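You operate a simulated robot arm through the tools that you are given. There is no shell and no other tool.

You run a simulated robot arm. Do the job below in one go: nothing can be reset, and whatever is moved stays where it is left.

## Task
Fit the round plate from the white handle drawer and shut the catch.
Fine: it lies on the clutch plates in the basket; shut the drawer.

The check looks at the end state, three seconds after you hand in, the way a careful person would. Anything else that was tipped, shoved, dropped, spilled or broken makes it a failure.

## Robot
A 6-joint arm with a two-finger gripper, fixed in place. Base frame: the origin is at the foot of the arm, x ahead of it, y to its left, z up; the work surface is at about z = 930. Readings come in mm, degrees, newtons and seconds.
With the tool pointing down near the work surface it reaches from about 140 to 660 mm from the base axis. Its first joint turns from -66.0 to 66.0 degrees. Payload 2.45 kg.
The tool frame sits at the grasp point between the pads (the TCP): z along the fingers, y along the line on which they close. The tips reach 30 mm beyond it. The gripper opens to 106 mm. The gripper's body begins 79 mm behind the TCP.
Orientation is told as [roll, pitch, yaw] about the base's x, y, z axes, in that order, counted from this pose: with the fingers straight down and closing along the base's y, the tool's x points along the base's -x, its y along +y and its z along -z.

## Interface
- The arm moves only by the tool step_arm. Its argument "series" is a list of rows, each a list of 3 entries, a list of its own where there are three numbers: the opening, from 0 (shut) to 1 (fully open), then the shift along the tool's x, y, z in mm, then the turn, a rotation vector about the tool's x, y, z in degrees. In form: [[grip, [x, y, z], [rx, ry, rz]], ...]. A call has 1 to 20 rows; each row is the pose to reach, as a shift and turn from the pose commanded when the call began, along the tool's axes at that moment. Each row takes 0.2 s and may step no farther than 50 mm and 8.6 degrees from the row before; otherwise, or with a gripper value out of range, the whole call is refused. A pose out of reach is approached as far as the arm can. The call stops where the force on the tool passes 40 N (or 10 N more than at its start, if that is more) or the arm is blocked; 0.2 s more then pass. The fingers move at their own pace (about 153 mm/s each) and stop on an object; they squeeze with about 32 N. The grip force told is the motor's: it shows also when the fingers shut on nothing. Time passes only in rows, and 0.2 s behind the last, so rows that repeat a pose let the fingers close. The reply holds the time, the measured pose of the TCP, the force on the tool along the base axes, the opening and the grip force, in the units named above and with some noise, with the torque about the TCP (base axes, N m) and any sound that the robot's microphone picked up, and new pictures: "pictures" is both (left out), scene, wrist or none.
- Cameras (640 x 400 px; columns grow to the right, rows downward): "scene" is fixed at [58.9, 409.5, 1402.8]; the picture's right is [-0.81, -0.59, 0.00], its down [-0.29, 0.40, -0.87] and it looks along [0.51, -0.70, -0.49] (base axes); focal length 260 px, centre (320, 200). "wrist" rides on the gripper at [76, -2, -106] in the tool frame; the picture's right is [0.02, 1.00, 0.00], its down [-0.78, 0.02, -0.62] and it looks along [-0.62, 0.01, 0.78] (tool axes); focal length 247 px, centre (320, 200). There is no depth. A picture from a camera that has moved, and an enlarged one, comes with that camera's place and axes in the base frame and with its lens. The place of the scene camera against the robot may be out by one fixed shift of up to 18 mm in any direction.
- inspect(camera, box): a new picture of the part [left, top, right, bottom] of that camera's present view, enlarged. No time passes.
- finish_job(): hands the job in; it is judged then, once.

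Places have to be worked out from the pictures, the camera data and where the tool is seen. Open the gripper and draw the arm clear of the work before you hand the job in, unless the task says otherwise.

The tools are called after "Request:" by a JSON object that holds its "method" and its "body". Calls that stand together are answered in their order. step_arm: Moves the arm, as the interface text tells. Its arguments: {"type":"object","properties":{"series":{"type":"array","items":{"type":"array"}},"pictures":{"type":"string","enum":["both","scene","wrist","none"]}},"required":["series"]} The other tools are called the same way: inspect (camera, box) takes an enlarged picture of a part of a camera's view; finish_job () hands the job in.

At the start:

```text
time: 0.0
position: [329.7, -77.4, 1308.0]
ee_rot: [0.0, -0.1, 0.0]
ft_force: [-0.8, 0.8, 0.3]
ft_torque: [-0.01, 0.03, 0.01]
opening: 106.0
finger_force: 0.0
```

scene: 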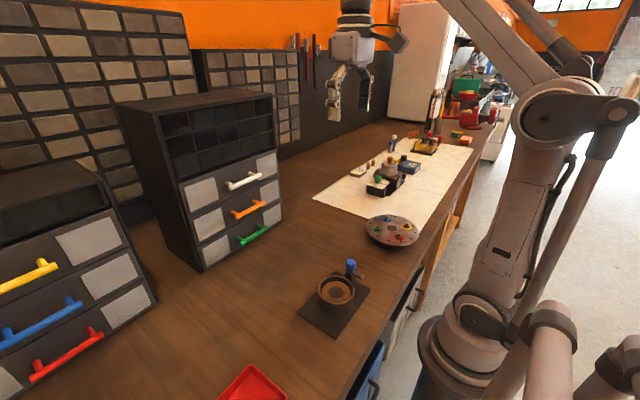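
wrist: 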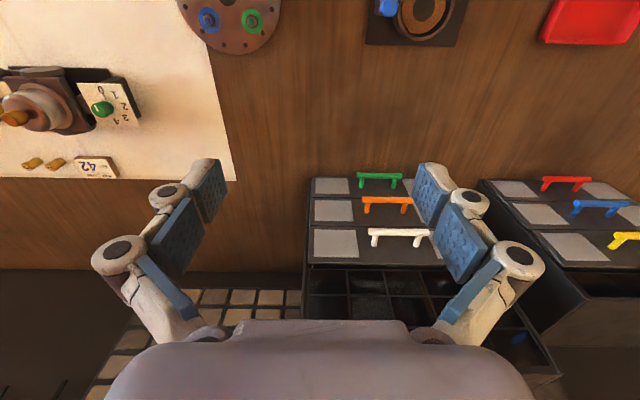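

I'll start by enlarging the views of the round fixture, the drawers and the other items so I can see what is there.

Request:
{"method": "inspect", "body": {"camera": "scene", "box": [280, 240, 400, 350]}}

Request:
{"method": "inspect", "body": {"camera": "scene", "box": [110, 80, 300, 280]}}

Request:
{"method": "inspect", "body": {"camera": "wrist", "box": [340, 0, 500, 80]}}

Request:
{"method": "inspect", "body": {"camera": "wrist", "box": [290, 160, 480, 290]}}

Request:
{"method": "inspect", "body": {"camera": "scene", "box": [340, 120, 480, 260]}}

```text
3.64 times, centred on (340, 295) of scene
camera zoom: at [58.9, 409.5, 1402.8], right [-0.81, -0.59, 0.0], down [-0.29, 0.4, -0.87], along [0.51, -0.7, -0.49], focal length 947 px, centre (247, -146)
```

zoom: 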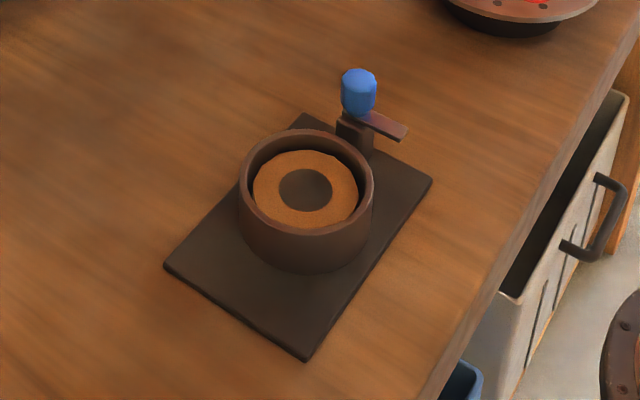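

```text
2.00 times, centred on (205, 180) of scene
camera zoom: at [58.9, 409.5, 1402.8], right [-0.81, -0.59, 0.0], down [-0.29, 0.4, -0.87], along [0.51, -0.7, -0.49], focal length 521 px, centre (550, 240)
```

zoom: 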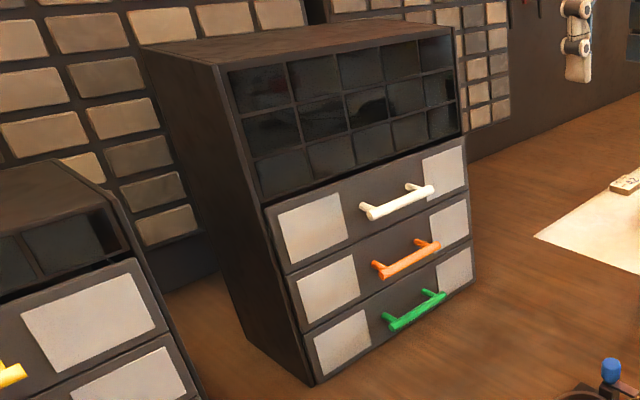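

```text
4.00 times, centred on (420, 40) of wrist
camera zoom: at [254.0, -81.2, 1414.0], right [-0.02, 1.0, 0.0], down [0.78, 0.02, 0.62], along [0.62, 0.01, -0.78], focal length 988 px, centre (-80, 840)
```

zoom: 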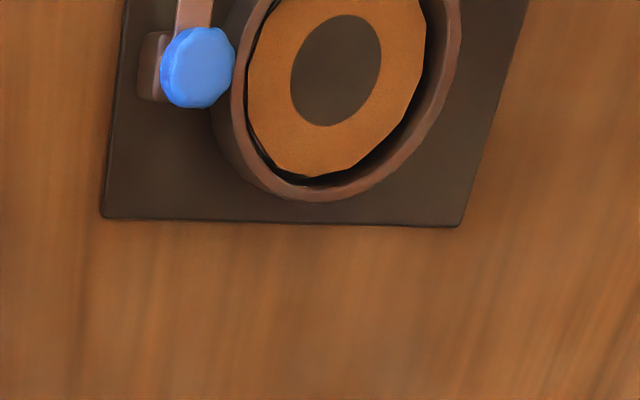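

```text
3.08 times, centred on (385, 225) of wrist
camera zoom: at [254.0, -81.2, 1414.0], right [-0.02, 1.0, 0.0], down [0.78, 0.02, 0.62], along [0.62, 0.01, -0.78], focal length 760 px, centre (120, 123)
```

zoom: 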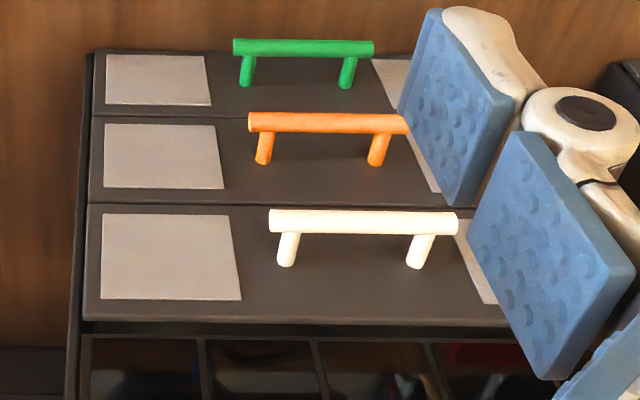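

```text
2.86 times, centred on (410, 190) of scene
camera zoom: at [58.9, 409.5, 1402.8], right [-0.81, -0.59, 0.0], down [-0.29, 0.4, -0.87], along [0.51, -0.7, -0.49], focal length 744 px, centre (63, 229)
```

zoom: 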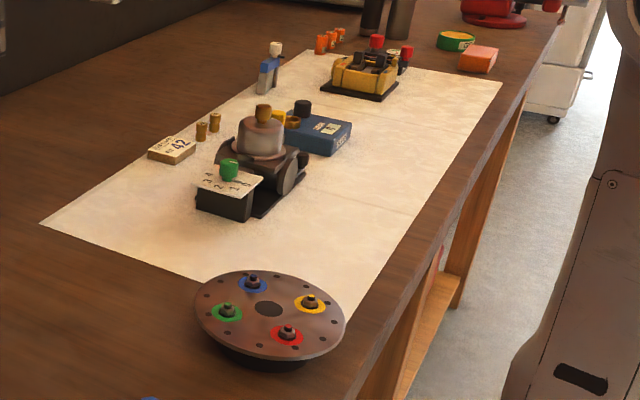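

The basket (brown ring with a blue-knobbed lever) looks to be near (255, 63), and the white handle near x≈523, y≈-1..92, z≈1150. I'll move the wrist camera back and lower, over the basket, for a better look at the catch.

Request:
{"method": "step_arm", "body": {"series": [[1, [20, 27, 22], [0, 0, 0]], [1, [40, 54, 44], [0, 0, 0]], [1, [60, 81, 66], [0, 0, 0]], [1, [80, 110, 88], [0, 0, 0]], [1, [100, 137, 108], [0, 0, 0]], [1, [100, 137, 108], [0, 0, 0]]]}}

```text
time: 1.4
position: [228.2, 57.1, 1200.8]
ee_rot: [-0.1, 0.0, 0.0]
ft_force: [-0.5, 0.1, 0.3]
ft_torque: [-0.01, 0.0, -0.01]
opening: 105.8
finger_force: 0.0
camera wrist: at [151.9, 54.9, 1306.2], right [-0.02, 1.0, 0.0], down [0.78, 0.02, 0.62], along [0.62, 0.01, -0.78], focal length 247 px, centre (320, 200)
```

scene: 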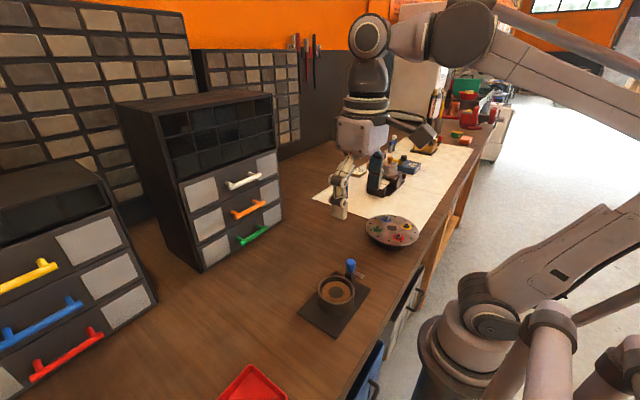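
wrist: 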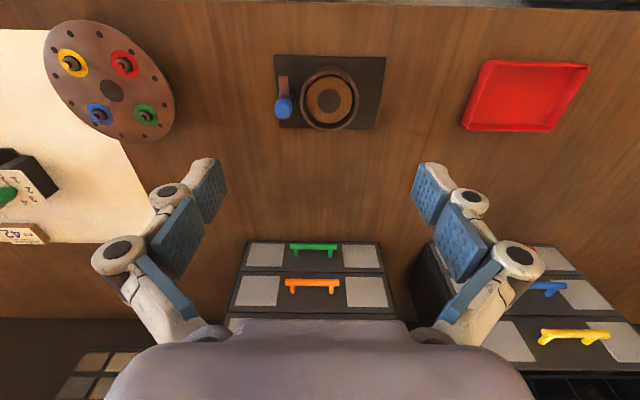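

Request:
{"method": "inspect", "body": {"camera": "wrist", "box": [265, 40, 395, 140]}}

Request:
{"method": "inspect", "body": {"camera": "scene", "box": [310, 250, 374, 310]}}

```text
4.00 times, centred on (330, 90) of wrist
camera zoom: at [151.9, 54.9, 1306.2], right [-0.02, 1.0, 0.0], down [0.78, 0.02, 0.62], along [0.62, 0.01, -0.78], focal length 988 px, centre (280, 640)
```

zoom: 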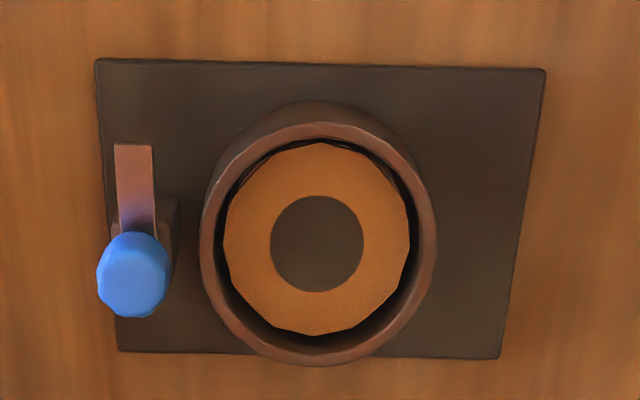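

```text
6.67 times, centred on (342, 280) of scene
camera zoom: at [58.9, 409.5, 1402.8], right [-0.81, -0.59, 0.0], down [-0.29, 0.4, -0.87], along [0.51, -0.7, -0.49], focal length 1737 px, centre (173, -333)
```

zoom: 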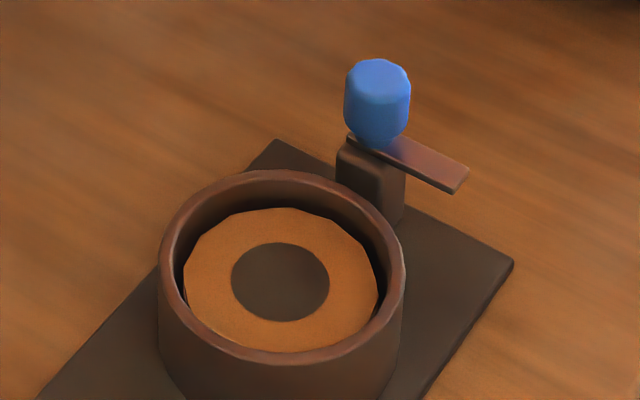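

The lever now points toward -x, with its pivot near (254, 10). It should swing over the basket's edge (+y), and the basket centre is near (254, 68). Next I'll tilt the tool forward toward the drawer cabinet while keeping well clear of it.

Request:
{"method": "step_arm", "body": {"series": [[1, [-14, -2, -5], [0, -7.5, 0]], [1, [-28, -4, -10], [0, -15, 0]], [1, [-42, -6, -15], [0, -22.5, 0]], [1, [-56, -8, -20], [0, -30, 0]], [1, [-70, -10, -25], [0, -37.5, 0]], [1, [-84, -11, -30], [0, -45, 0]], [1, [-98, -12, -35], [0, -52.5, 0]], [1, [-112, -12, -40], [0, -60, 0]], [1, [-112, -12, -40], [0, -60, 0]]]}}

```text
time: 3.4
position: [342.1, 48.1, 1241.1]
ee_rot: [0.0, -60.3, -0.1]
ft_force: [0.7, -0.1, 0.3]
ft_torque: [-0.04, 0.01, 0.01]
opening: 105.8
finger_force: 0.1
camera wrist: at [213.1, 44.4, 1227.0], right [-0.01, 1.0, -0.02], down [-0.15, 0.02, 0.99], along [0.99, 0.01, 0.15], focal length 247 px, centre (320, 200)
```

scene: 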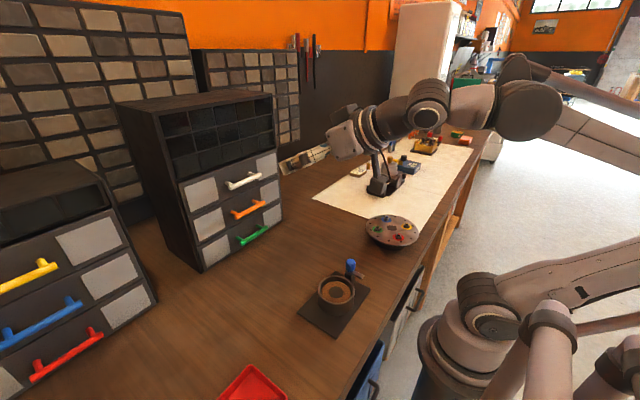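
wrist: 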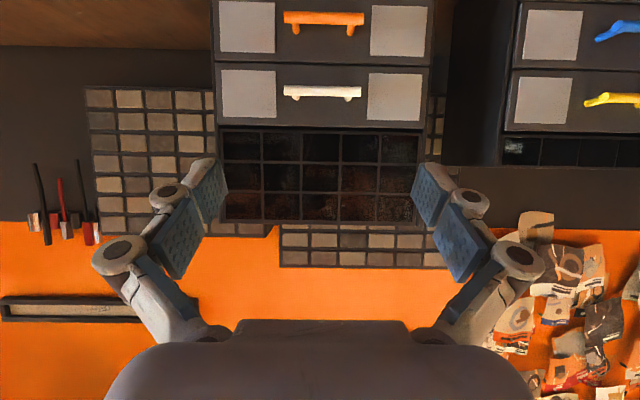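

The camera now faces the cabinet front head-on (picture upside down). I'll zoom in on the white handle to triangulate it.

Request:
{"method": "inspect", "body": {"camera": "wrist", "box": [210, 50, 440, 194]}}

```text
2.78 times, centred on (325, 122) of wrist
camera zoom: at [213.1, 44.4, 1227.0], right [-0.01, 1.0, -0.02], down [-0.15, 0.02, 0.99], along [0.99, 0.01, 0.15], focal length 686 px, centre (306, 417)
```

zoom: 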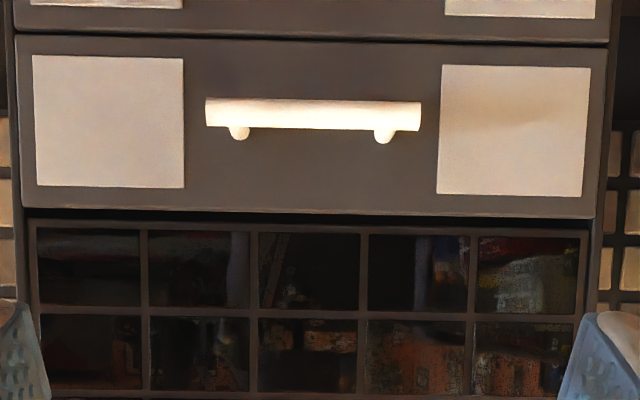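

Triangulated: the bar's centre is at (535, 48, 1140), it is about 13 mm thick, and the drawer front is at x≈563. I'll bring the tool to horizontal next.

Request:
{"method": "step_arm", "body": {"series": [[1, [0, 0, 0], [0, -7.5, 0]], [1, [0, 0, 0], [0, -15, 0]], [1, [0, 0, 0], [0, -22.5, 0]], [0.5, [0, 0, 0], [0, -29.7, 0]], [0.5, [0, 0, 0], [0, -29.7, 0]]], "pictures": "none"}}

```text
time: 4.6
position: [357.7, 53.1, 1240.1]
ee_rot: [-1.6, -89.8, 1.7]
ft_force: [0.5, 0.3, -0.2]
ft_torque: [-0.01, 0.02, 0.0]
opening: 53.0
finger_force: 0.0
out of reach, approached as far as the arm can: row 3, 4, 5
```

At this distance the horizontal tool only just fits (x≥358). I'll move forward and roll the gripper 90° so it closes vertically.

Request:
{"method": "step_arm", "body": {"series": [[0.5, [0, 0, 40], [0, 0, 0]], [0.5, [10, 0, 60], [0, 0, 8.5]], [0.5, [20, 0, 70], [0, 0, 17]], [0.5, [30, 0, 70], [0, 0, 25.5]], [0.5, [40, 0, 70], [0, 0, 34]], [0.5, [50, 0, 70], [0, 0, 42.5]], [0.5, [60, 0, 70], [0, 0, 51]], [0.5, [70, 0, 70], [0, 0, 59.5]], [0.5, [80, 0, 70], [0, 0, 68]], [0.5, [90, 0, 70], [0, 0, 76.5]], [0.5, [100, 0, 70], [0, 0, 85]], [0.5, [101, 0, 70], [0, 0, 90]], [0.5, [101, 0, 70], [0, 0, 90]]]}}

```text
time: 7.4
position: [429.3, 43.8, 1139.3]
ee_rot: [88.4, -0.2, -89.7]
ft_force: [0.7, -0.5, -0.8]
ft_torque: [0.0, 0.0, 0.02]
opening: 52.9
finger_force: 0.1
out of reach, approached as far as the arm can: row 12, 13
camera wrist: at [323.3, 120.3, 1140.2], right [0.03, 0.03, 1.0], down [-0.62, -0.79, 0.04], along [0.79, -0.62, -0.01], focal length 247 px, centre (320, 200)
```

scene: 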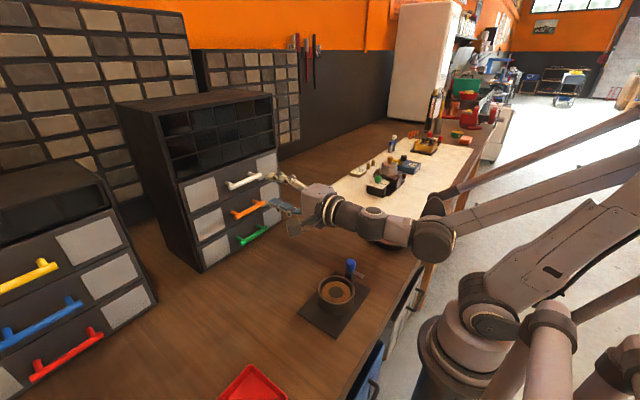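
wrist: 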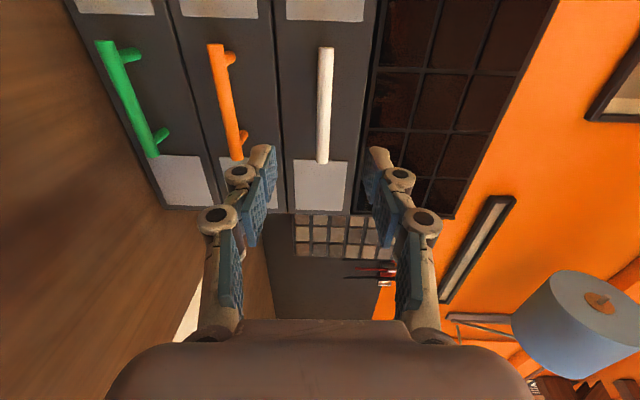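

The fingers straddle the bar's height, though the roll is about 1.5° short of its target, probably a joint limit. I'll advance in steps with a slight roll back to stay within reach.

Request:
{"method": "step_arm", "body": {"series": [[0.5, [0, 0, 20], [0, 0, -2]], [0.5, [0, 0, 45], [0, 0, -2]], [0.5, [0, 0, 60], [0, 0, -2]], [0.5, [0, 0, 60], [0, 0, -2]]]}}

```text
time: 8.4
position: [489.0, 44.9, 1139.3]
ee_rot: [89.2, -2.0, -89.8]
ft_force: [0.6, -0.7, 1.4]
ft_torque: [0.0, 0.0, 0.02]
opening: 53.0
finger_force: 0.1
camera wrist: at [383.5, 120.7, 1135.6], right [0.02, 0.06, 1.0], down [-0.62, -0.78, 0.06], along [0.79, -0.62, 0.02], focal length 247 px, centre (320, 200)
```

scene: 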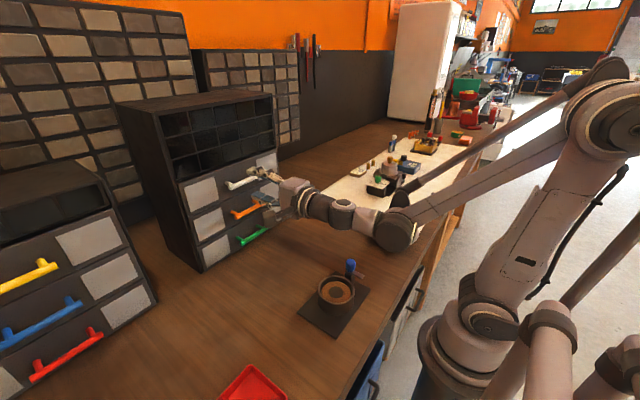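
wrist: 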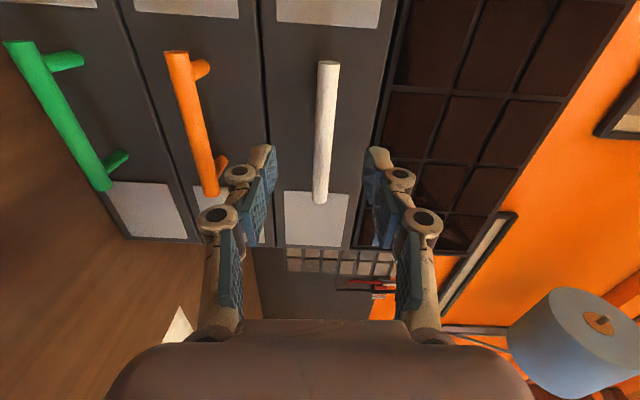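

The bar projects to y -1..96 at z≈1139, which agrees with my estimate. I'll advance 31 mm and close on it.

Request:
{"method": "step_arm", "body": {"series": [[0.5, [1, 0, 16], [0, 0, 0]], [0.5, [2, 0, 30], [0, 0, 0]], [0.5, [2, 0, 30], [0, 0, 0]], [0.0, [2, 0, 30], [0, 0, 0]], [0.0, [2, 0, 30], [0, 0, 0]], [0.0, [2, 0, 30], [0, 0, 0]]]}}

```text
time: 9.9
position: [519.8, 47.9, 1139.7]
ee_rot: [89.2, -1.8, -89.8]
ft_force: [-6.6, -1.2, 17.2]
ft_torque: [0.92, -0.24, -0.16]
opening: 11.2
finger_force: 38.4
stopped in row 6: the force on the tool passed its limit at 41 N (the readings are from after the stop); the commanded pose is now the measured one
camera wrist: at [413.4, 123.4, 1137.0], right [0.01, 0.06, 1.0], down [-0.62, -0.78, 0.05], along [0.79, -0.62, 0.02], focal length 247 px, centre (320, 200)
```

scene: 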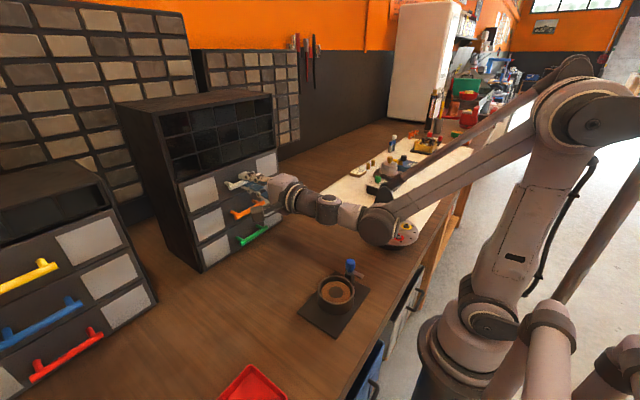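
wrist: 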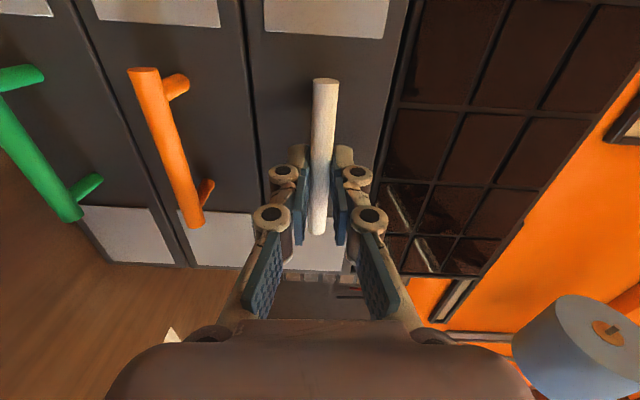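

The bar is gripped, with some vertical preload on it. I'll relieve that slightly and begin pulling straight back.

Request:
{"method": "step_arm", "body": {"series": [[0.0, [0, 0.7, 0], [0, 0, 0]], [0.0, [0, 0.7, -5], [0, 0, 0]], [0.0, [0, 0.7, -12], [0, 0, 0]], [0.0, [0, 0.7, -20], [0, 0, 0]], [0.0, [0, 0.7, -30], [0, 0, 0]]]}}

```text
time: 11.2
position: [488.6, 47.2, 1140.3]
ee_rot: [89.0, -2.0, -89.8]
ft_force: [-0.9, 5.0, -26.1]
ft_torque: [0.84, 0.45, -0.25]
opening: 11.5
finger_force: 38.6
camera wrist: at [382.8, 123.1, 1137.4], right [0.02, 0.06, 1.0], down [-0.62, -0.79, 0.05], along [0.79, -0.62, 0.02], focal length 247 px, centre (320, 200)
```

scene: 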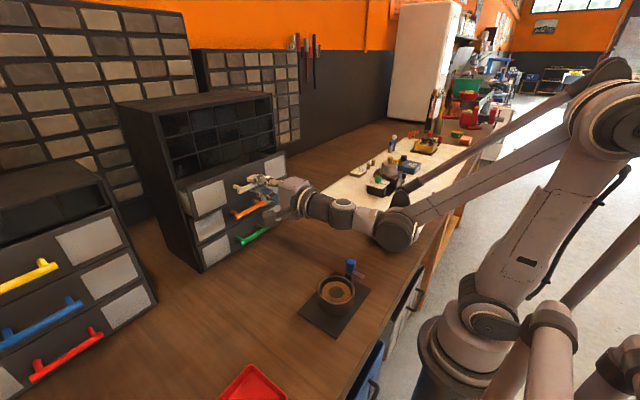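
wrist: 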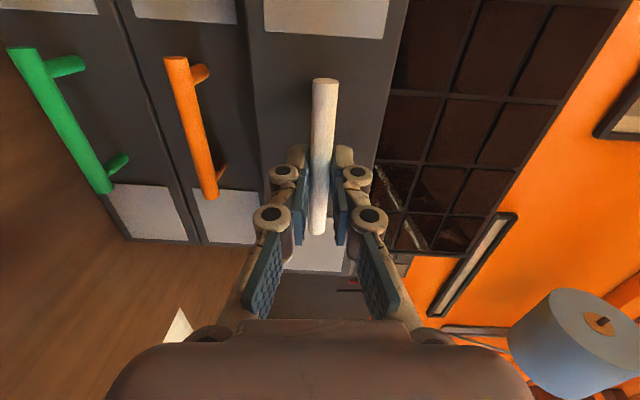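

The drawer has opened about 31 mm and the vertical preload has reversed. I'll lower by a few tenths of a millimetre and keep pulling.

Request:
{"method": "step_arm", "body": {"series": [[0.0, [0, -0.4, 0], [0, 0, 0]], [0.0, [0, -0.4, -10], [0, 0, 0]], [0.0, [0, -0.4, -20], [0, 0, 0]], [0.0, [0, -0.4, -30], [0, 0, 0]], [0.0, [0, -0.4, -40], [0, 0, 0]]], "pictures": "none"}}

```text
time: 12.3
position: [449.8, 48.5, 1140.4]
ee_rot: [88.7, -2.1, -89.9]
ft_force: [-0.1, 3.0, -39.6]
ft_torque: [0.85, 0.63, -0.36]
opening: 11.4
finger_force: 38.3
```

The tool axis climbs slightly as I pull back, so I'll compensate with a downward drift while continuing.

Request:
{"method": "step_arm", "body": {"series": [[0.0, [0, -0.7, 0], [0, 0, 0]], [0.0, [0, -0.9, -10], [0, 0, 0]], [0.0, [0, -1.0, -20], [0, 0, 0]], [0.0, [0, -1.1, -30], [0, 0, 0]], [0.0, [0, -1.2, -35], [0, 0, 0]]]}}

```text
time: 13.6
position: [414.0, 47.3, 1140.5]
ee_rot: [88.8, -2.3, -89.6]
ft_force: [0.9, 5.8, -23.1]
ft_torque: [0.87, 0.35, -0.35]
opening: 11.3
finger_force: 38.4
camera wrist: at [308.2, 122.9, 1137.8], right [0.02, 0.06, 1.0], down [-0.62, -0.79, 0.06], along [0.79, -0.62, 0.02], focal length 247 px, centre (320, 200)
```

scene: 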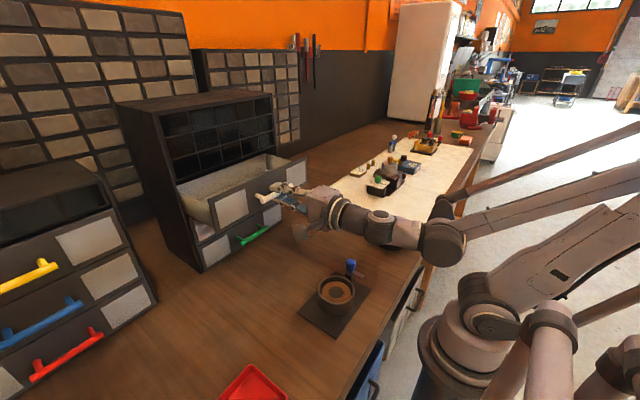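
wrist: 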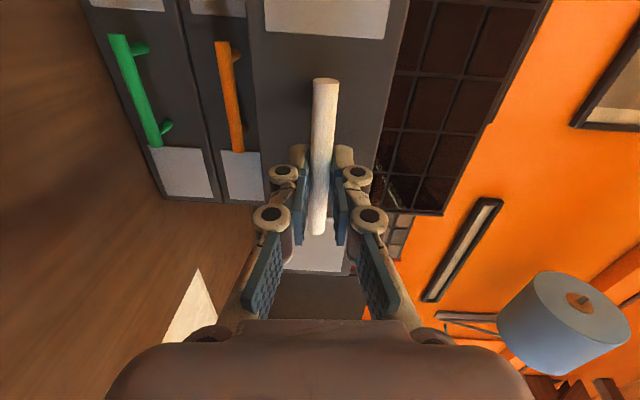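

The drawer is about 106 mm open. I'll check its interior in the scene view before deciding how much further to pull.

Request:
{"method": "inspect", "body": {"camera": "scene", "box": [160, 130, 320, 240]}}

```text
3.64 times, centred on (240, 185) of scene
camera zoom: at [59.3, 409.7, 1402.7], right [-0.81, -0.59, 0.0], down [-0.29, 0.4, -0.87], along [0.51, -0.7, -0.49], focal length 947 px, centre (611, 254)
```

zoom: 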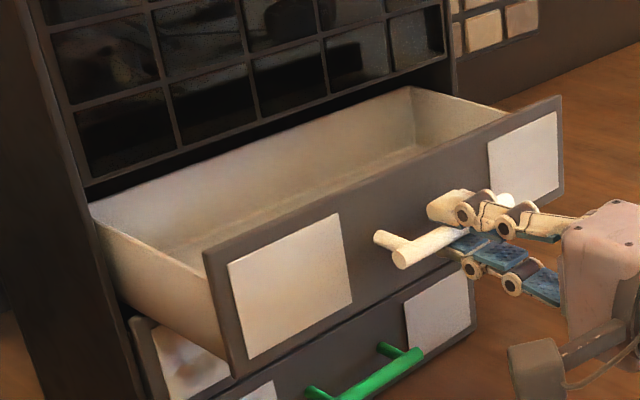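

The drawer's back wall is about 20 mm inside the cabinet, so I shouldn't pull any further. I'll ease the vertical load, then open the fingers just a little around the bar to check that the drawer stays put.

Request:
{"method": "step_arm", "body": {"series": [[0.0, [0, -0.4, 0], [0, 0, 0]], [0.17, [0, -0.4, 0], [0, 0, 0]], [0.17, [0, -0.4, 0], [0, 0, 0]], [0.2, [0, -0.4, 0], [0, 0, 0]]]}}

```text
time: 14.6
position: [415.5, 46.7, 1139.9]
ee_rot: [88.8, -2.2, -89.7]
ft_force: [-0.6, 0.5, -0.3]
ft_torque: [-0.01, -0.03, 0.0]
opening: 21.2
finger_force: 0.1
camera wrist: at [308.3, 122.5, 1137.3], right [0.02, 0.06, 1.0], down [-0.62, -0.78, 0.06], along [0.79, -0.62, 0.02], focal length 247 px, centre (320, 200)
```

scene: 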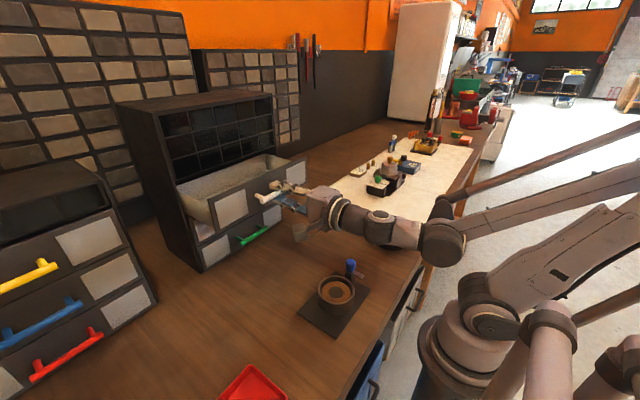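
wrist: 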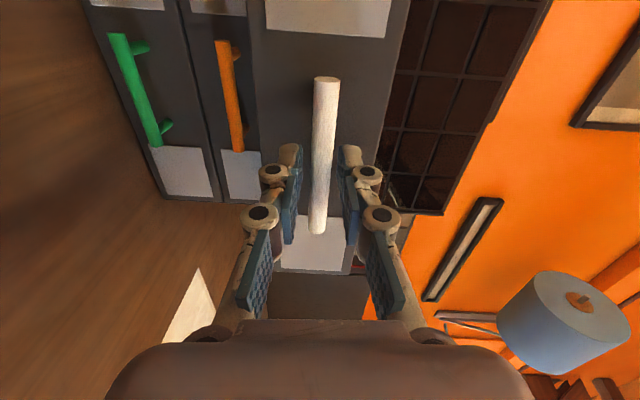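

The drawer stays put with no load on the fingers. I'll open, back straight off and then roll back to the normal orientation.

Request:
{"method": "step_arm", "body": {"series": [[0.5, [0, 0, 0], [0, 0, 0]], [0.5, [0, 0, -15], [0, 0, 0]], [0.5, [0, 0, -30], [0, 0, 0]], [0.5, [0, 0, -40], [0, 0, 0]], [0.5, [0, 0, -40], [0, 0, -8.5]], [0.5, [0, 0, -40], [0, 0, -17]], [0.5, [0, 0, -40], [0, 0, -25.5]], [0.5, [0, 0, -40], [0, 0, -34]], [0.5, [0, 0, -40], [0, 0, -42.5]], [0.5, [0, 0, -40], [0, 0, -51]], [0.5, [0, 0, -40], [0, 0, -59.5]], [0.5, [0, 0, -40], [0, 0, -68]], [0.5, [0, 0, -40], [0, 0, -76.5]], [0.5, [0, 0, -40], [0, 0, -85]], [0.5, [0, 0, -40], [0, 0, -88]], [0.5, [0, 0, -40], [0, 0, -88]]], "pictures": "none"}}

```text
time: 17.9
position: [373.8, 47.7, 1140.3]
ee_rot: [-11.1, -89.1, 11.2]
ft_force: [0.9, 0.1, 0.0]
ft_torque: [0.01, -0.03, -0.02]
opening: 53.1
finger_force: 0.1
out of reach, approached as far as the arm can: row 4
```

Now I'll pitch the tool back to pointing down while rising, then move forward to look into the open drawer from above.

Request:
{"method": "step_arm", "body": {"series": [[0.5, [-20, 0, 0], [0, 8, 0]], [0.5, [-40, 0, 0], [0, 16, 0]], [0.5, [-60, 0, 0], [0, 24, 0]], [0.5, [-80, 0, 0], [0, 32, 0]], [0.5, [-100, 0, 10], [0, 40, 0]], [0.5, [-120, 0, 20], [0, 48, 0]], [0.5, [-140, 0, 35], [0, 56, 0]], [0.5, [-160, 0, 50], [0, 64, 0]], [0.5, [-160, 0, 65], [0, 72, 0]], [0.5, [-160, 0, 80], [0, 80, 0]], [0.5, [-160, 0, 95], [0, 88, 0]], [0.5, [-160, 0, 100], [0, 89.2, 0]], [0.5, [-160, 0, 100], [0, 89.2, 0]]]}}

```text
time: 20.8
position: [465.6, 48.7, 1288.3]
ee_rot: [-0.1, -0.5, 0.1]
ft_force: [-0.8, 0.7, -0.8]
ft_torque: [0.0, 0.01, -0.02]
opening: 53.0
finger_force: 0.0
out of reach, approached as far as the arm can: row 11, 12, 13
camera wrist: at [390.0, 46.1, 1393.6], right [-0.02, 1.0, 0.0], down [0.78, 0.02, 0.63], along [0.63, 0.01, -0.78], focal length 247 px, centre (320, 200)
```

scene: 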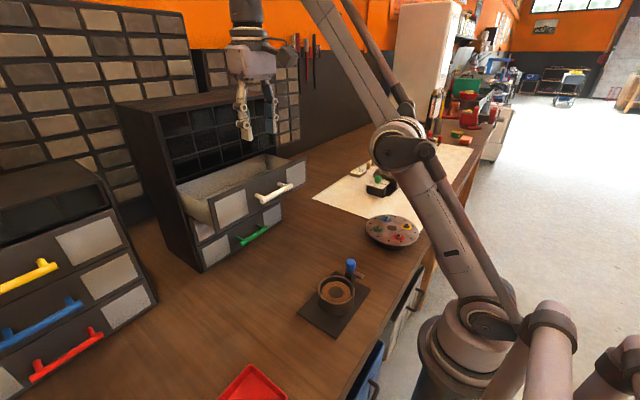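
wrist: 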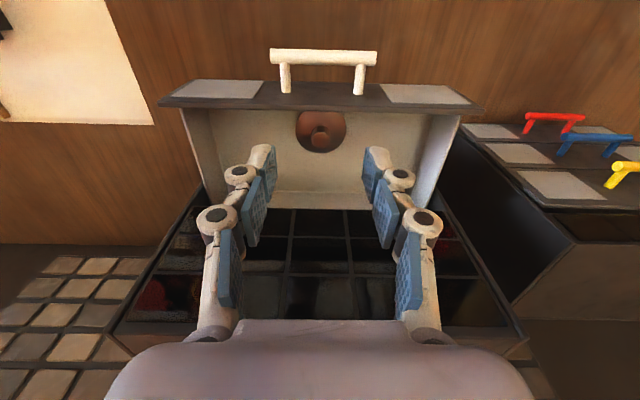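

A round brown plate with a small hub lies near the drawer's front wall. I'll zoom in on it.

Request:
{"method": "inspect", "body": {"camera": "wrist", "box": [270, 80, 370, 170]}}

Request:
{"method": "inspect", "body": {"camera": "wrist", "box": [150, 40, 490, 220]}}

```text
4.44 times, centred on (320, 125) of wrist
camera zoom: at [390.0, 46.1, 1393.6], right [-0.02, 1.0, 0.0], down [0.78, 0.02, 0.63], along [0.63, 0.01, -0.78], focal length 1098 px, centre (320, 533)
```

zoom: 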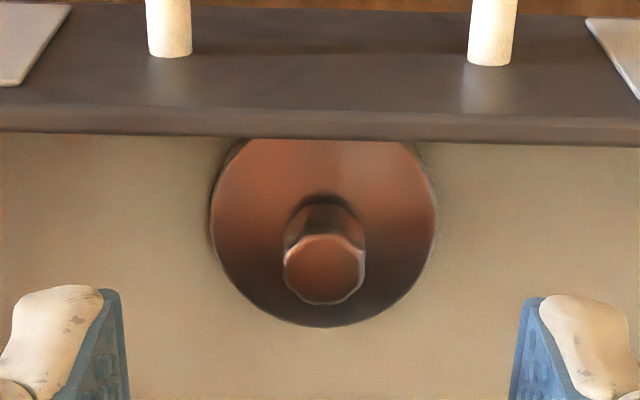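

```text
1.88 times, centred on (320, 130) of wrist
camera zoom: at [390.0, 46.1, 1393.6], right [-0.02, 1.0, 0.0], down [0.78, 0.02, 0.63], along [0.63, 0.01, -0.78], focal length 465 px, centre (320, 332)
```

zoom: 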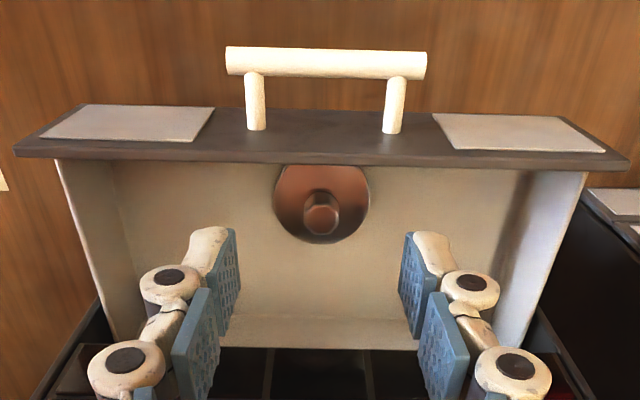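

The plate's centre is near (512-515, 48), with a hub about 20 mm in diameter topping out near z≈1132. I'll move above it and lower partway before refining.

Request:
{"method": "step_arm", "body": {"series": [[0.5, [0, 0, 30], [0, 0, 0]], [0.5, [-20, 0, 50], [0, 0, 0]], [0.5, [-40, 0, 65], [0, 0, 0]], [0.5, [-40, 0, 65], [0, 0, 0]]]}}

```text
time: 21.8
position: [507.4, 49.3, 1220.9]
ee_rot: [-0.2, 0.0, 0.2]
ft_force: [-0.7, 0.3, -0.3]
ft_torque: [0.03, -0.01, -0.02]
opening: 53.0
finger_force: 0.0
camera wrist: at [431.1, 46.4, 1328.1], right [-0.02, 1.0, 0.0], down [0.78, 0.02, 0.62], along [0.62, 0.01, -0.78], focal length 247 px, centre (320, 200)
```

scene: 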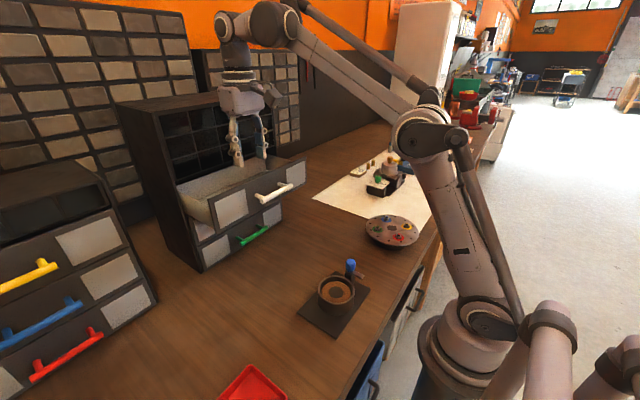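
wrist: 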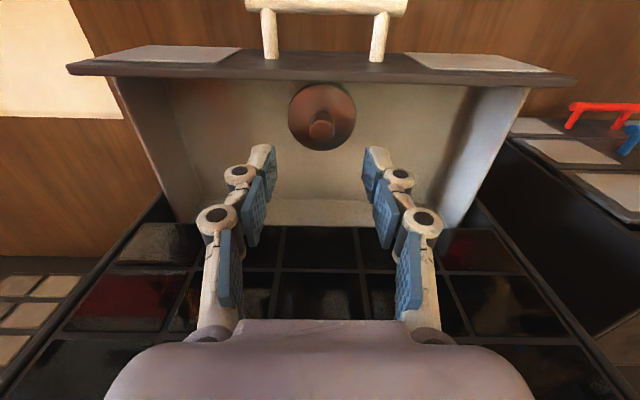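

Request:
{"method": "inspect", "body": {"camera": "wrist", "box": [270, 70, 370, 160]}}

```text
4.44 times, centred on (320, 115) of wrist
camera zoom: at [431.1, 46.4, 1328.1], right [-0.02, 1.0, 0.0], down [0.78, 0.02, 0.62], along [0.62, 0.01, -0.78], focal length 1098 px, centre (320, 578)
```

zoom: 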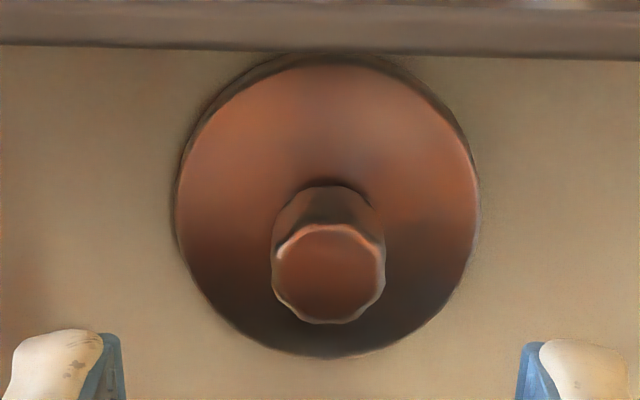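

Refined: the plate's centre is (513, 49), its top z≈1107, the hub top z≈1135 and the hub is 20 mm wide. I'll descend to TCP z≈1143 and close on the hub.

Request:
{"method": "step_arm", "body": {"series": [[0.5, [-6, 0, 0], [0, 0, 0]], [0.5, [-6, 0, 30], [0, 0, 0]], [0.5, [-6, 0, 55], [0, 0, 0]], [0.5, [-6, 0, 70], [0, 0, 0]], [0.5, [-6, 0, 78], [0, 0, 0]], [0.5, [-6, 0, 78], [0, 0, 0]]]}}

```text
time: 23.1
position: [512.4, 47.9, 1144.0]
ee_rot: [-0.2, 0.1, 0.0]
ft_force: [-1.3, 1.2, 0.7]
ft_torque: [0.01, 0.03, 0.0]
opening: 53.0
finger_force: 0.1
camera wrist: at [436.9, 44.7, 1249.6], right [-0.02, 1.0, 0.0], down [0.78, 0.02, 0.62], along [0.62, 0.01, -0.78], focal length 247 px, centre (320, 200)
```

scene: 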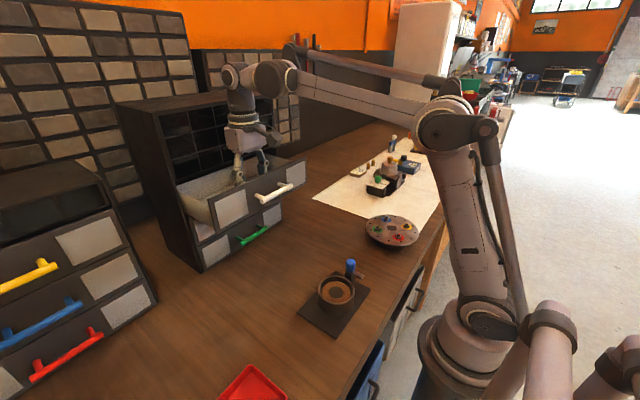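
wrist: 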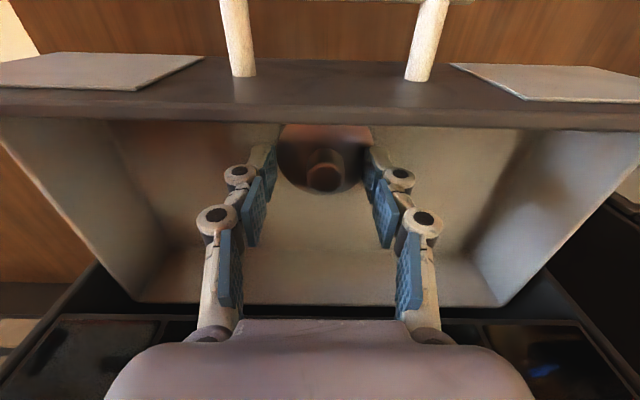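

The hub sits centred between the fingers, with no contact force. Closing.

Request:
{"method": "step_arm", "body": {"series": [[0.3, [0, 1, 0], [0, 0, 0]], [0.15, [0, 1, 0], [0, 0, 0]], [0.0, [0, 1, 0], [0, 0, 0]], [0.0, [0, 1, 0], [0, 0, 0]], [0.0, [0, 1, 0], [0, 0, 0]]], "pictures": "wrist"}}

```text
time: 24.4
position: [511.9, 48.6, 1143.8]
ee_rot: [-0.1, 0.2, 0.0]
ft_force: [0.9, -0.5, 0.2]
ft_torque: [-0.03, 0.01, 0.0]
opening: 21.0
finger_force: 32.1
camera wrist: at [436.7, 45.9, 1250.0], right [-0.02, 1.0, 0.0], down [0.78, 0.02, 0.62], along [0.62, 0.01, -0.78], focal length 247 px, centre (320, 200)
```

wrist: 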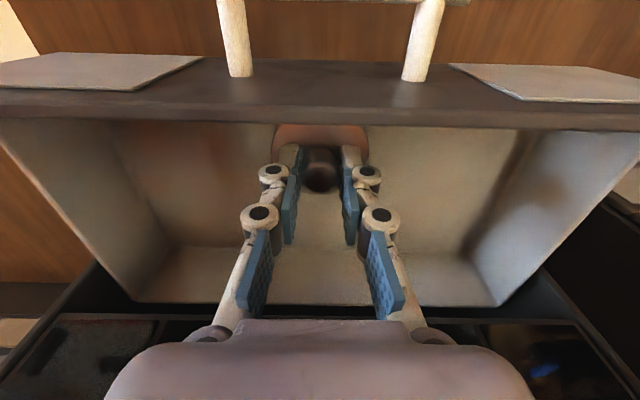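

The hub is gripped at 21 mm. I'll lift straight up.

Request:
{"method": "step_arm", "body": {"series": [[0.0, [0, 0, -5], [0, 0, 0]], [0.0, [0, 0, -15], [0, 0, 0]], [0.0, [0, 0, -30], [0, 0, 0]], [0.0, [0, 0, -50], [0, 0, 0]], [0.0, [0, 0, -75], [0, 0, 0]], [0.0, [0, 0, -100], [0, 0, 0]], [0.0, [0, 0, -100], [0, 0, 0]]]}}

```text
time: 25.9
position: [510.2, 47.5, 1246.8]
ee_rot: [-0.1, 0.1, 0.1]
ft_force: [-1.0, -0.7, -1.2]
ft_torque: [-0.02, 0.03, -0.02]
opening: 21.0
finger_force: 31.9
camera wrist: at [436.2, 45.2, 1352.1], right [-0.02, 1.0, 0.0], down [0.78, 0.02, 0.62], along [0.62, 0.01, -0.78], focal length 247 px, centre (320, 200)
```

scene: 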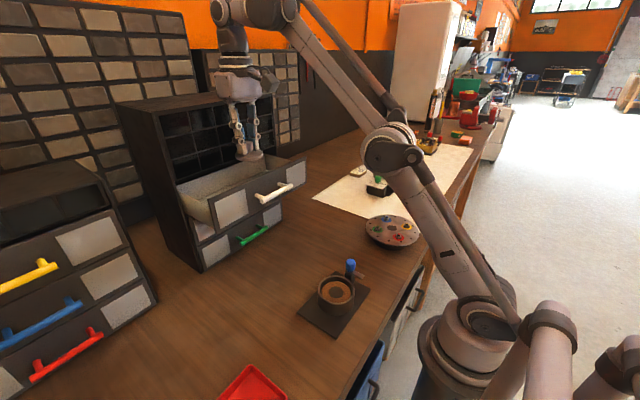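
wrist: 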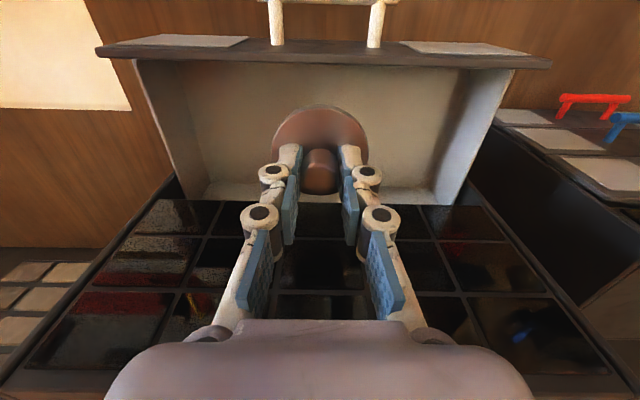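

The plate is held level. I'll carry it back over the handle and above the basket area.

Request:
{"method": "step_arm", "body": {"series": [[0.0, [30, 0, 0], [0, 0, 0]], [0.0, [70, 3, 0], [0, 0, 0]], [0.0, [110, 7, 0], [0, 0, 0]], [0.0, [150, 11, 0], [0, 0, 20]], [0.0, [190, 15, 20], [0, 0, 0]], [0.0, [230, 19, 40], [0, 0, 0]], [0.0, [256, 21, 60], [0, 0, 0]], [0.0, [256, 21, 80], [0, 0, 0]], [0.0, [256, 21, 80], [0, 0, 0]]]}}

```text
refused: row 4 steps farther than a row can; nothing moved
```

Row 4 had a stray rotation in it, so I'm resending the same transfer without it.

Request:
{"method": "step_arm", "body": {"series": [[0.0, [30, 0, 0], [0, 0, 0]], [0.0, [70, 3, 0], [0, 0, 0]], [0.0, [110, 7, 0], [0, 0, 0]], [0.0, [150, 11, 0], [0, 0, 0]], [0.0, [190, 15, 20], [0, 0, 0]], [0.0, [230, 19, 40], [0, 0, 0]], [0.0, [256, 21, 60], [0, 0, 0]], [0.0, [256, 21, 80], [0, 0, 0]], [0.0, [256, 21, 80], [0, 0, 0]]]}}

```text
time: 27.9
position: [255.9, 69.1, 1164.6]
ee_rot: [0.0, 0.1, 0.1]
ft_force: [0.3, -1.4, -1.1]
ft_torque: [-0.02, 0.01, -0.02]
opening: 21.0
finger_force: 32.5
camera wrist: at [180.1, 66.9, 1270.6], right [-0.02, 1.0, 0.0], down [0.78, 0.02, 0.62], along [0.62, 0.01, -0.78], focal length 247 px, centre (320, 200)
```

scene: 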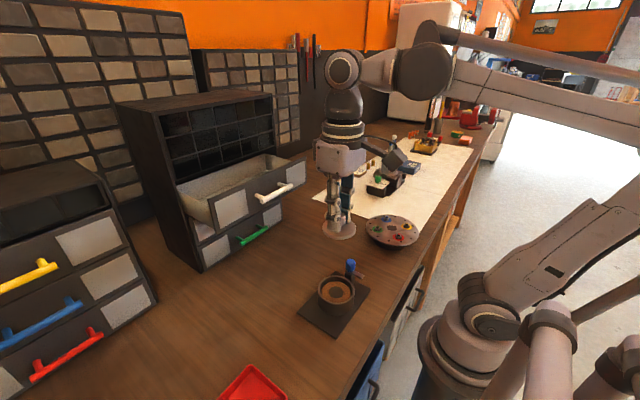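
wrist: 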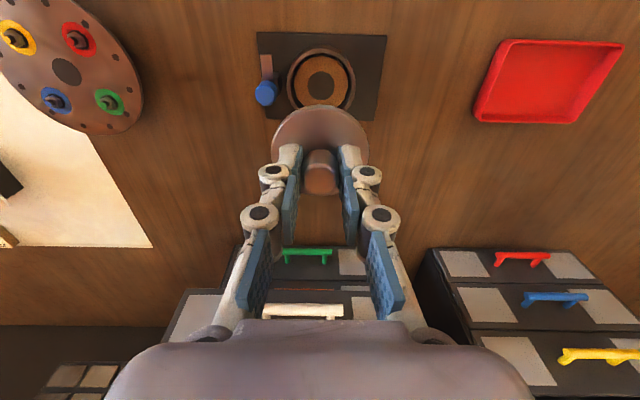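

Request:
{"method": "inspect", "body": {"camera": "wrist", "box": [245, 25, 395, 135]}}

Request:
{"method": "inspect", "body": {"camera": "wrist", "box": [250, 90, 390, 220]}}

Request:
{"method": "inspect", "body": {"camera": "scene", "box": [290, 130, 390, 340]}}

```text
3.64 times, centred on (320, 80) of wrist
camera zoom: at [180.1, 66.9, 1270.6], right [-0.02, 1.0, 0.0], down [0.78, 0.02, 0.62], along [0.62, 0.01, -0.78], focal length 898 px, centre (320, 636)
```

zoom: 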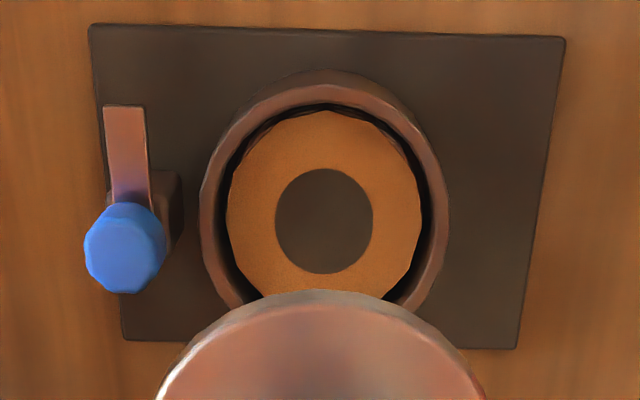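

```text
3.08 times, centred on (320, 155) of wrist
camera zoom: at [180.1, 66.9, 1270.6], right [-0.02, 1.0, 0.0], down [0.78, 0.02, 0.62], along [0.62, 0.01, -0.78], focal length 760 px, centre (320, 338)
```

zoom: 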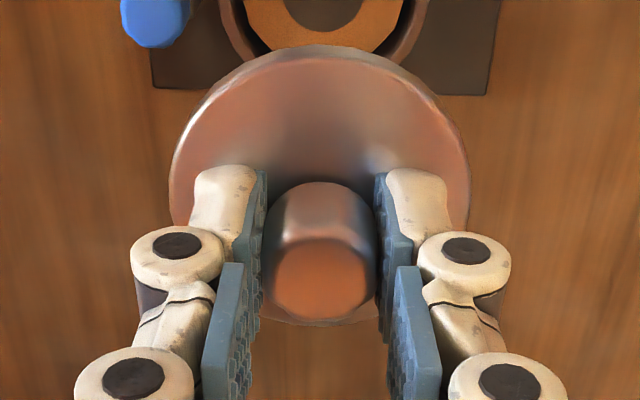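

```text
1.90 times, centred on (340, 235) of scene
camera zoom: at [58.9, 409.5, 1402.8], right [-0.81, -0.59, 0.0], down [-0.29, 0.4, -0.87], along [0.51, -0.7, -0.49], focal length 496 px, centre (282, 133)
```

zoom: 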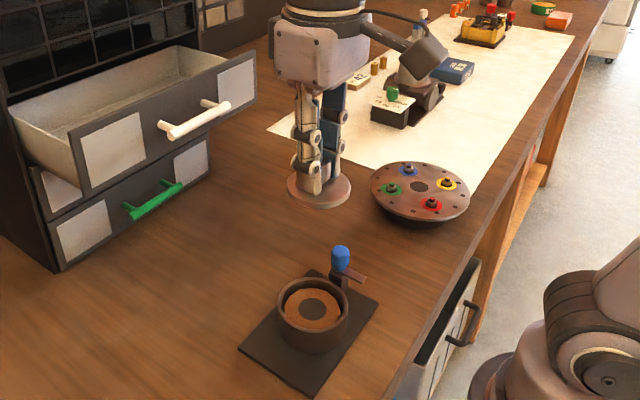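

The basket centre works out near (256.5, 69-70.5), with the rim z≈964 and the existing plates' top about 6 mm below it. I'll lower to about 45 mm above the rim and check alignment in both cameras.

Request:
{"method": "step_arm", "body": {"series": [[0.0, [1, 1, 30], [0, 0, 0]], [0.0, [1, 1, 60], [0, 0, 0]], [0.0, [1, 1, 90], [0, 0, 0]], [0.0, [1, 1, 114], [0, 0, 0]], [0.0, [1, 1, 114], [0, 0, 0]]]}}

Request:
{"method": "inspect", "body": {"camera": "scene", "box": [300, 240, 380, 330]}}

Request:
{"method": "inspect", "body": {"camera": "wrist", "box": [240, 40, 400, 200]}}

```text
time: 29.1
position: [253.2, 68.1, 1051.4]
ee_rot: [-0.1, 0.1, 0.1]
ft_force: [-0.1, 0.1, -1.5]
ft_torque: [-0.04, -0.03, -0.04]
opening: 20.9
finger_force: 31.7
camera wrist: at [178.3, 65.8, 1158.1], right [-0.02, 1.0, 0.0], down [0.78, 0.02, 0.62], along [0.62, 0.01, -0.78], focal length 247 px, centre (320, 200)
```

scene: 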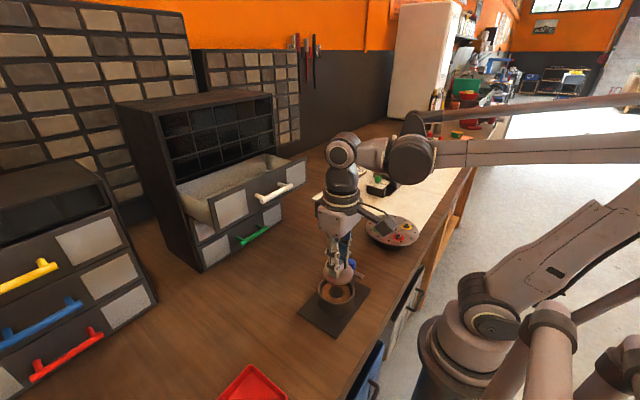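
wrist: 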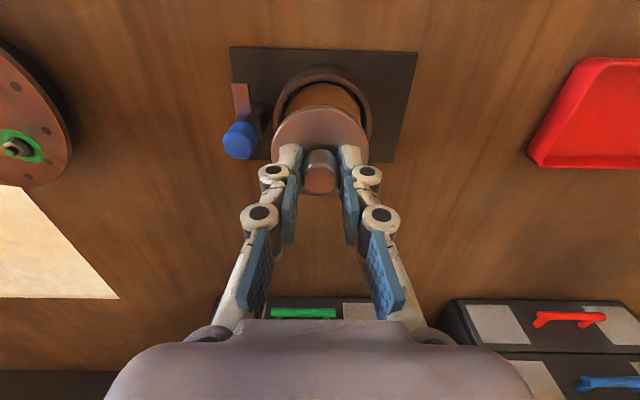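

```text
4.44 times, centred on (340, 285) of scene
camera zoom: at [58.9, 409.5, 1402.8], right [-0.81, -0.59, 0.0], down [-0.29, 0.4, -0.87], along [0.51, -0.7, -0.49], focal length 1158 px, centre (231, -178)
```

zoom: 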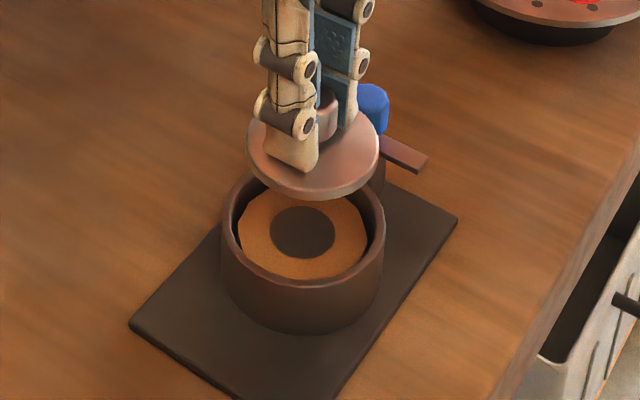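

```text
2.50 times, centred on (320, 120) of wrist
camera zoom: at [178.3, 65.8, 1158.1], right [-0.02, 1.0, 0.0], down [0.78, 0.02, 0.62], along [0.62, 0.01, -0.78], focal length 617 px, centre (320, 400)
```

zoom: 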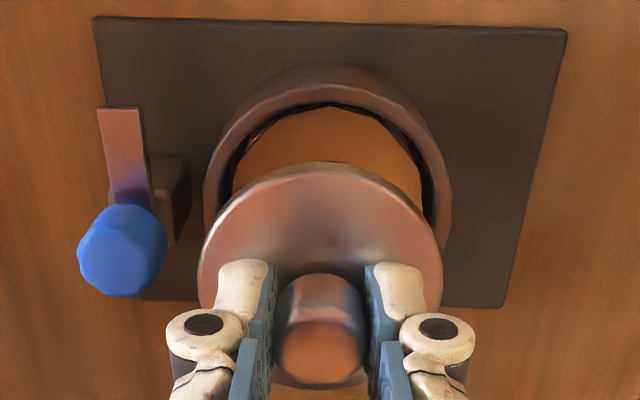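

In both views the plate is about 2.4 mm short in y and about 1.2 mm short in x. I'll correct that and lower to just above the rim for another check.

Request:
{"method": "step_arm", "body": {"series": [[0.0, [-1.3, 2.4, 8], [0, 0, 0]], [0.0, [-1.3, 2.4, 20], [0, 0, 0]], [0.0, [-1.3, 2.4, 32], [0, 0, 0]], [0.0, [-1.3, 2.4, 32], [0, 0, 0]]], "pictures": "none"}}

Request:
{"method": "inspect", "body": {"camera": "scene", "box": [310, 255, 374, 315]}}

Request:
{"method": "inspect", "body": {"camera": "wrist", "box": [240, 50, 400, 200]}}

```text
time: 30.1
position: [255.3, 70.5, 1019.3]
ee_rot: [-0.1, 0.1, 0.1]
ft_force: [-1.0, -0.5, -1.4]
ft_torque: [0.04, -0.02, 0.0]
opening: 20.8
finger_force: 32.4
```

```text
6.67 times, centred on (342, 285) of scene
camera zoom: at [59.0, 409.5, 1402.8], right [-0.81, -0.59, 0.0], down [-0.29, 0.4, -0.87], along [0.51, -0.7, -0.49], focal length 1737 px, centre (173, -367)
```

zoom: 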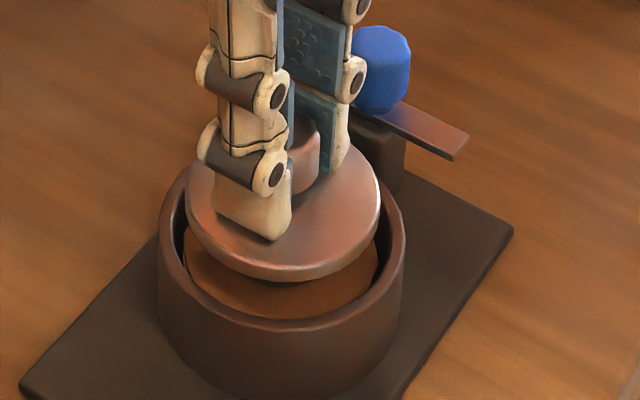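

```text
2.67 times, centred on (320, 125) of wrist
camera zoom: at [179.6, 68.8, 1125.5], right [-0.02, 1.0, 0.0], down [0.78, 0.02, 0.62], along [0.62, 0.01, -0.78], focal length 659 px, centre (320, 400)
```

zoom: 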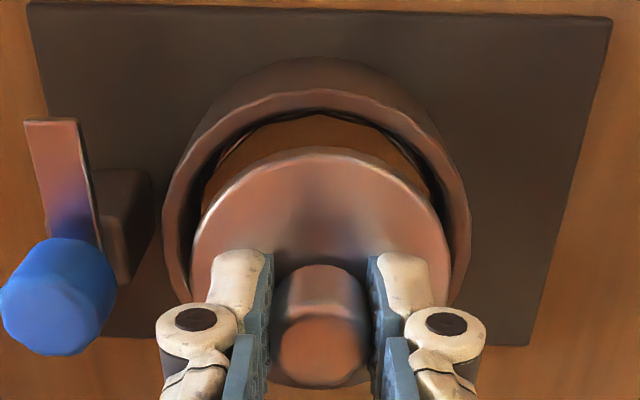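

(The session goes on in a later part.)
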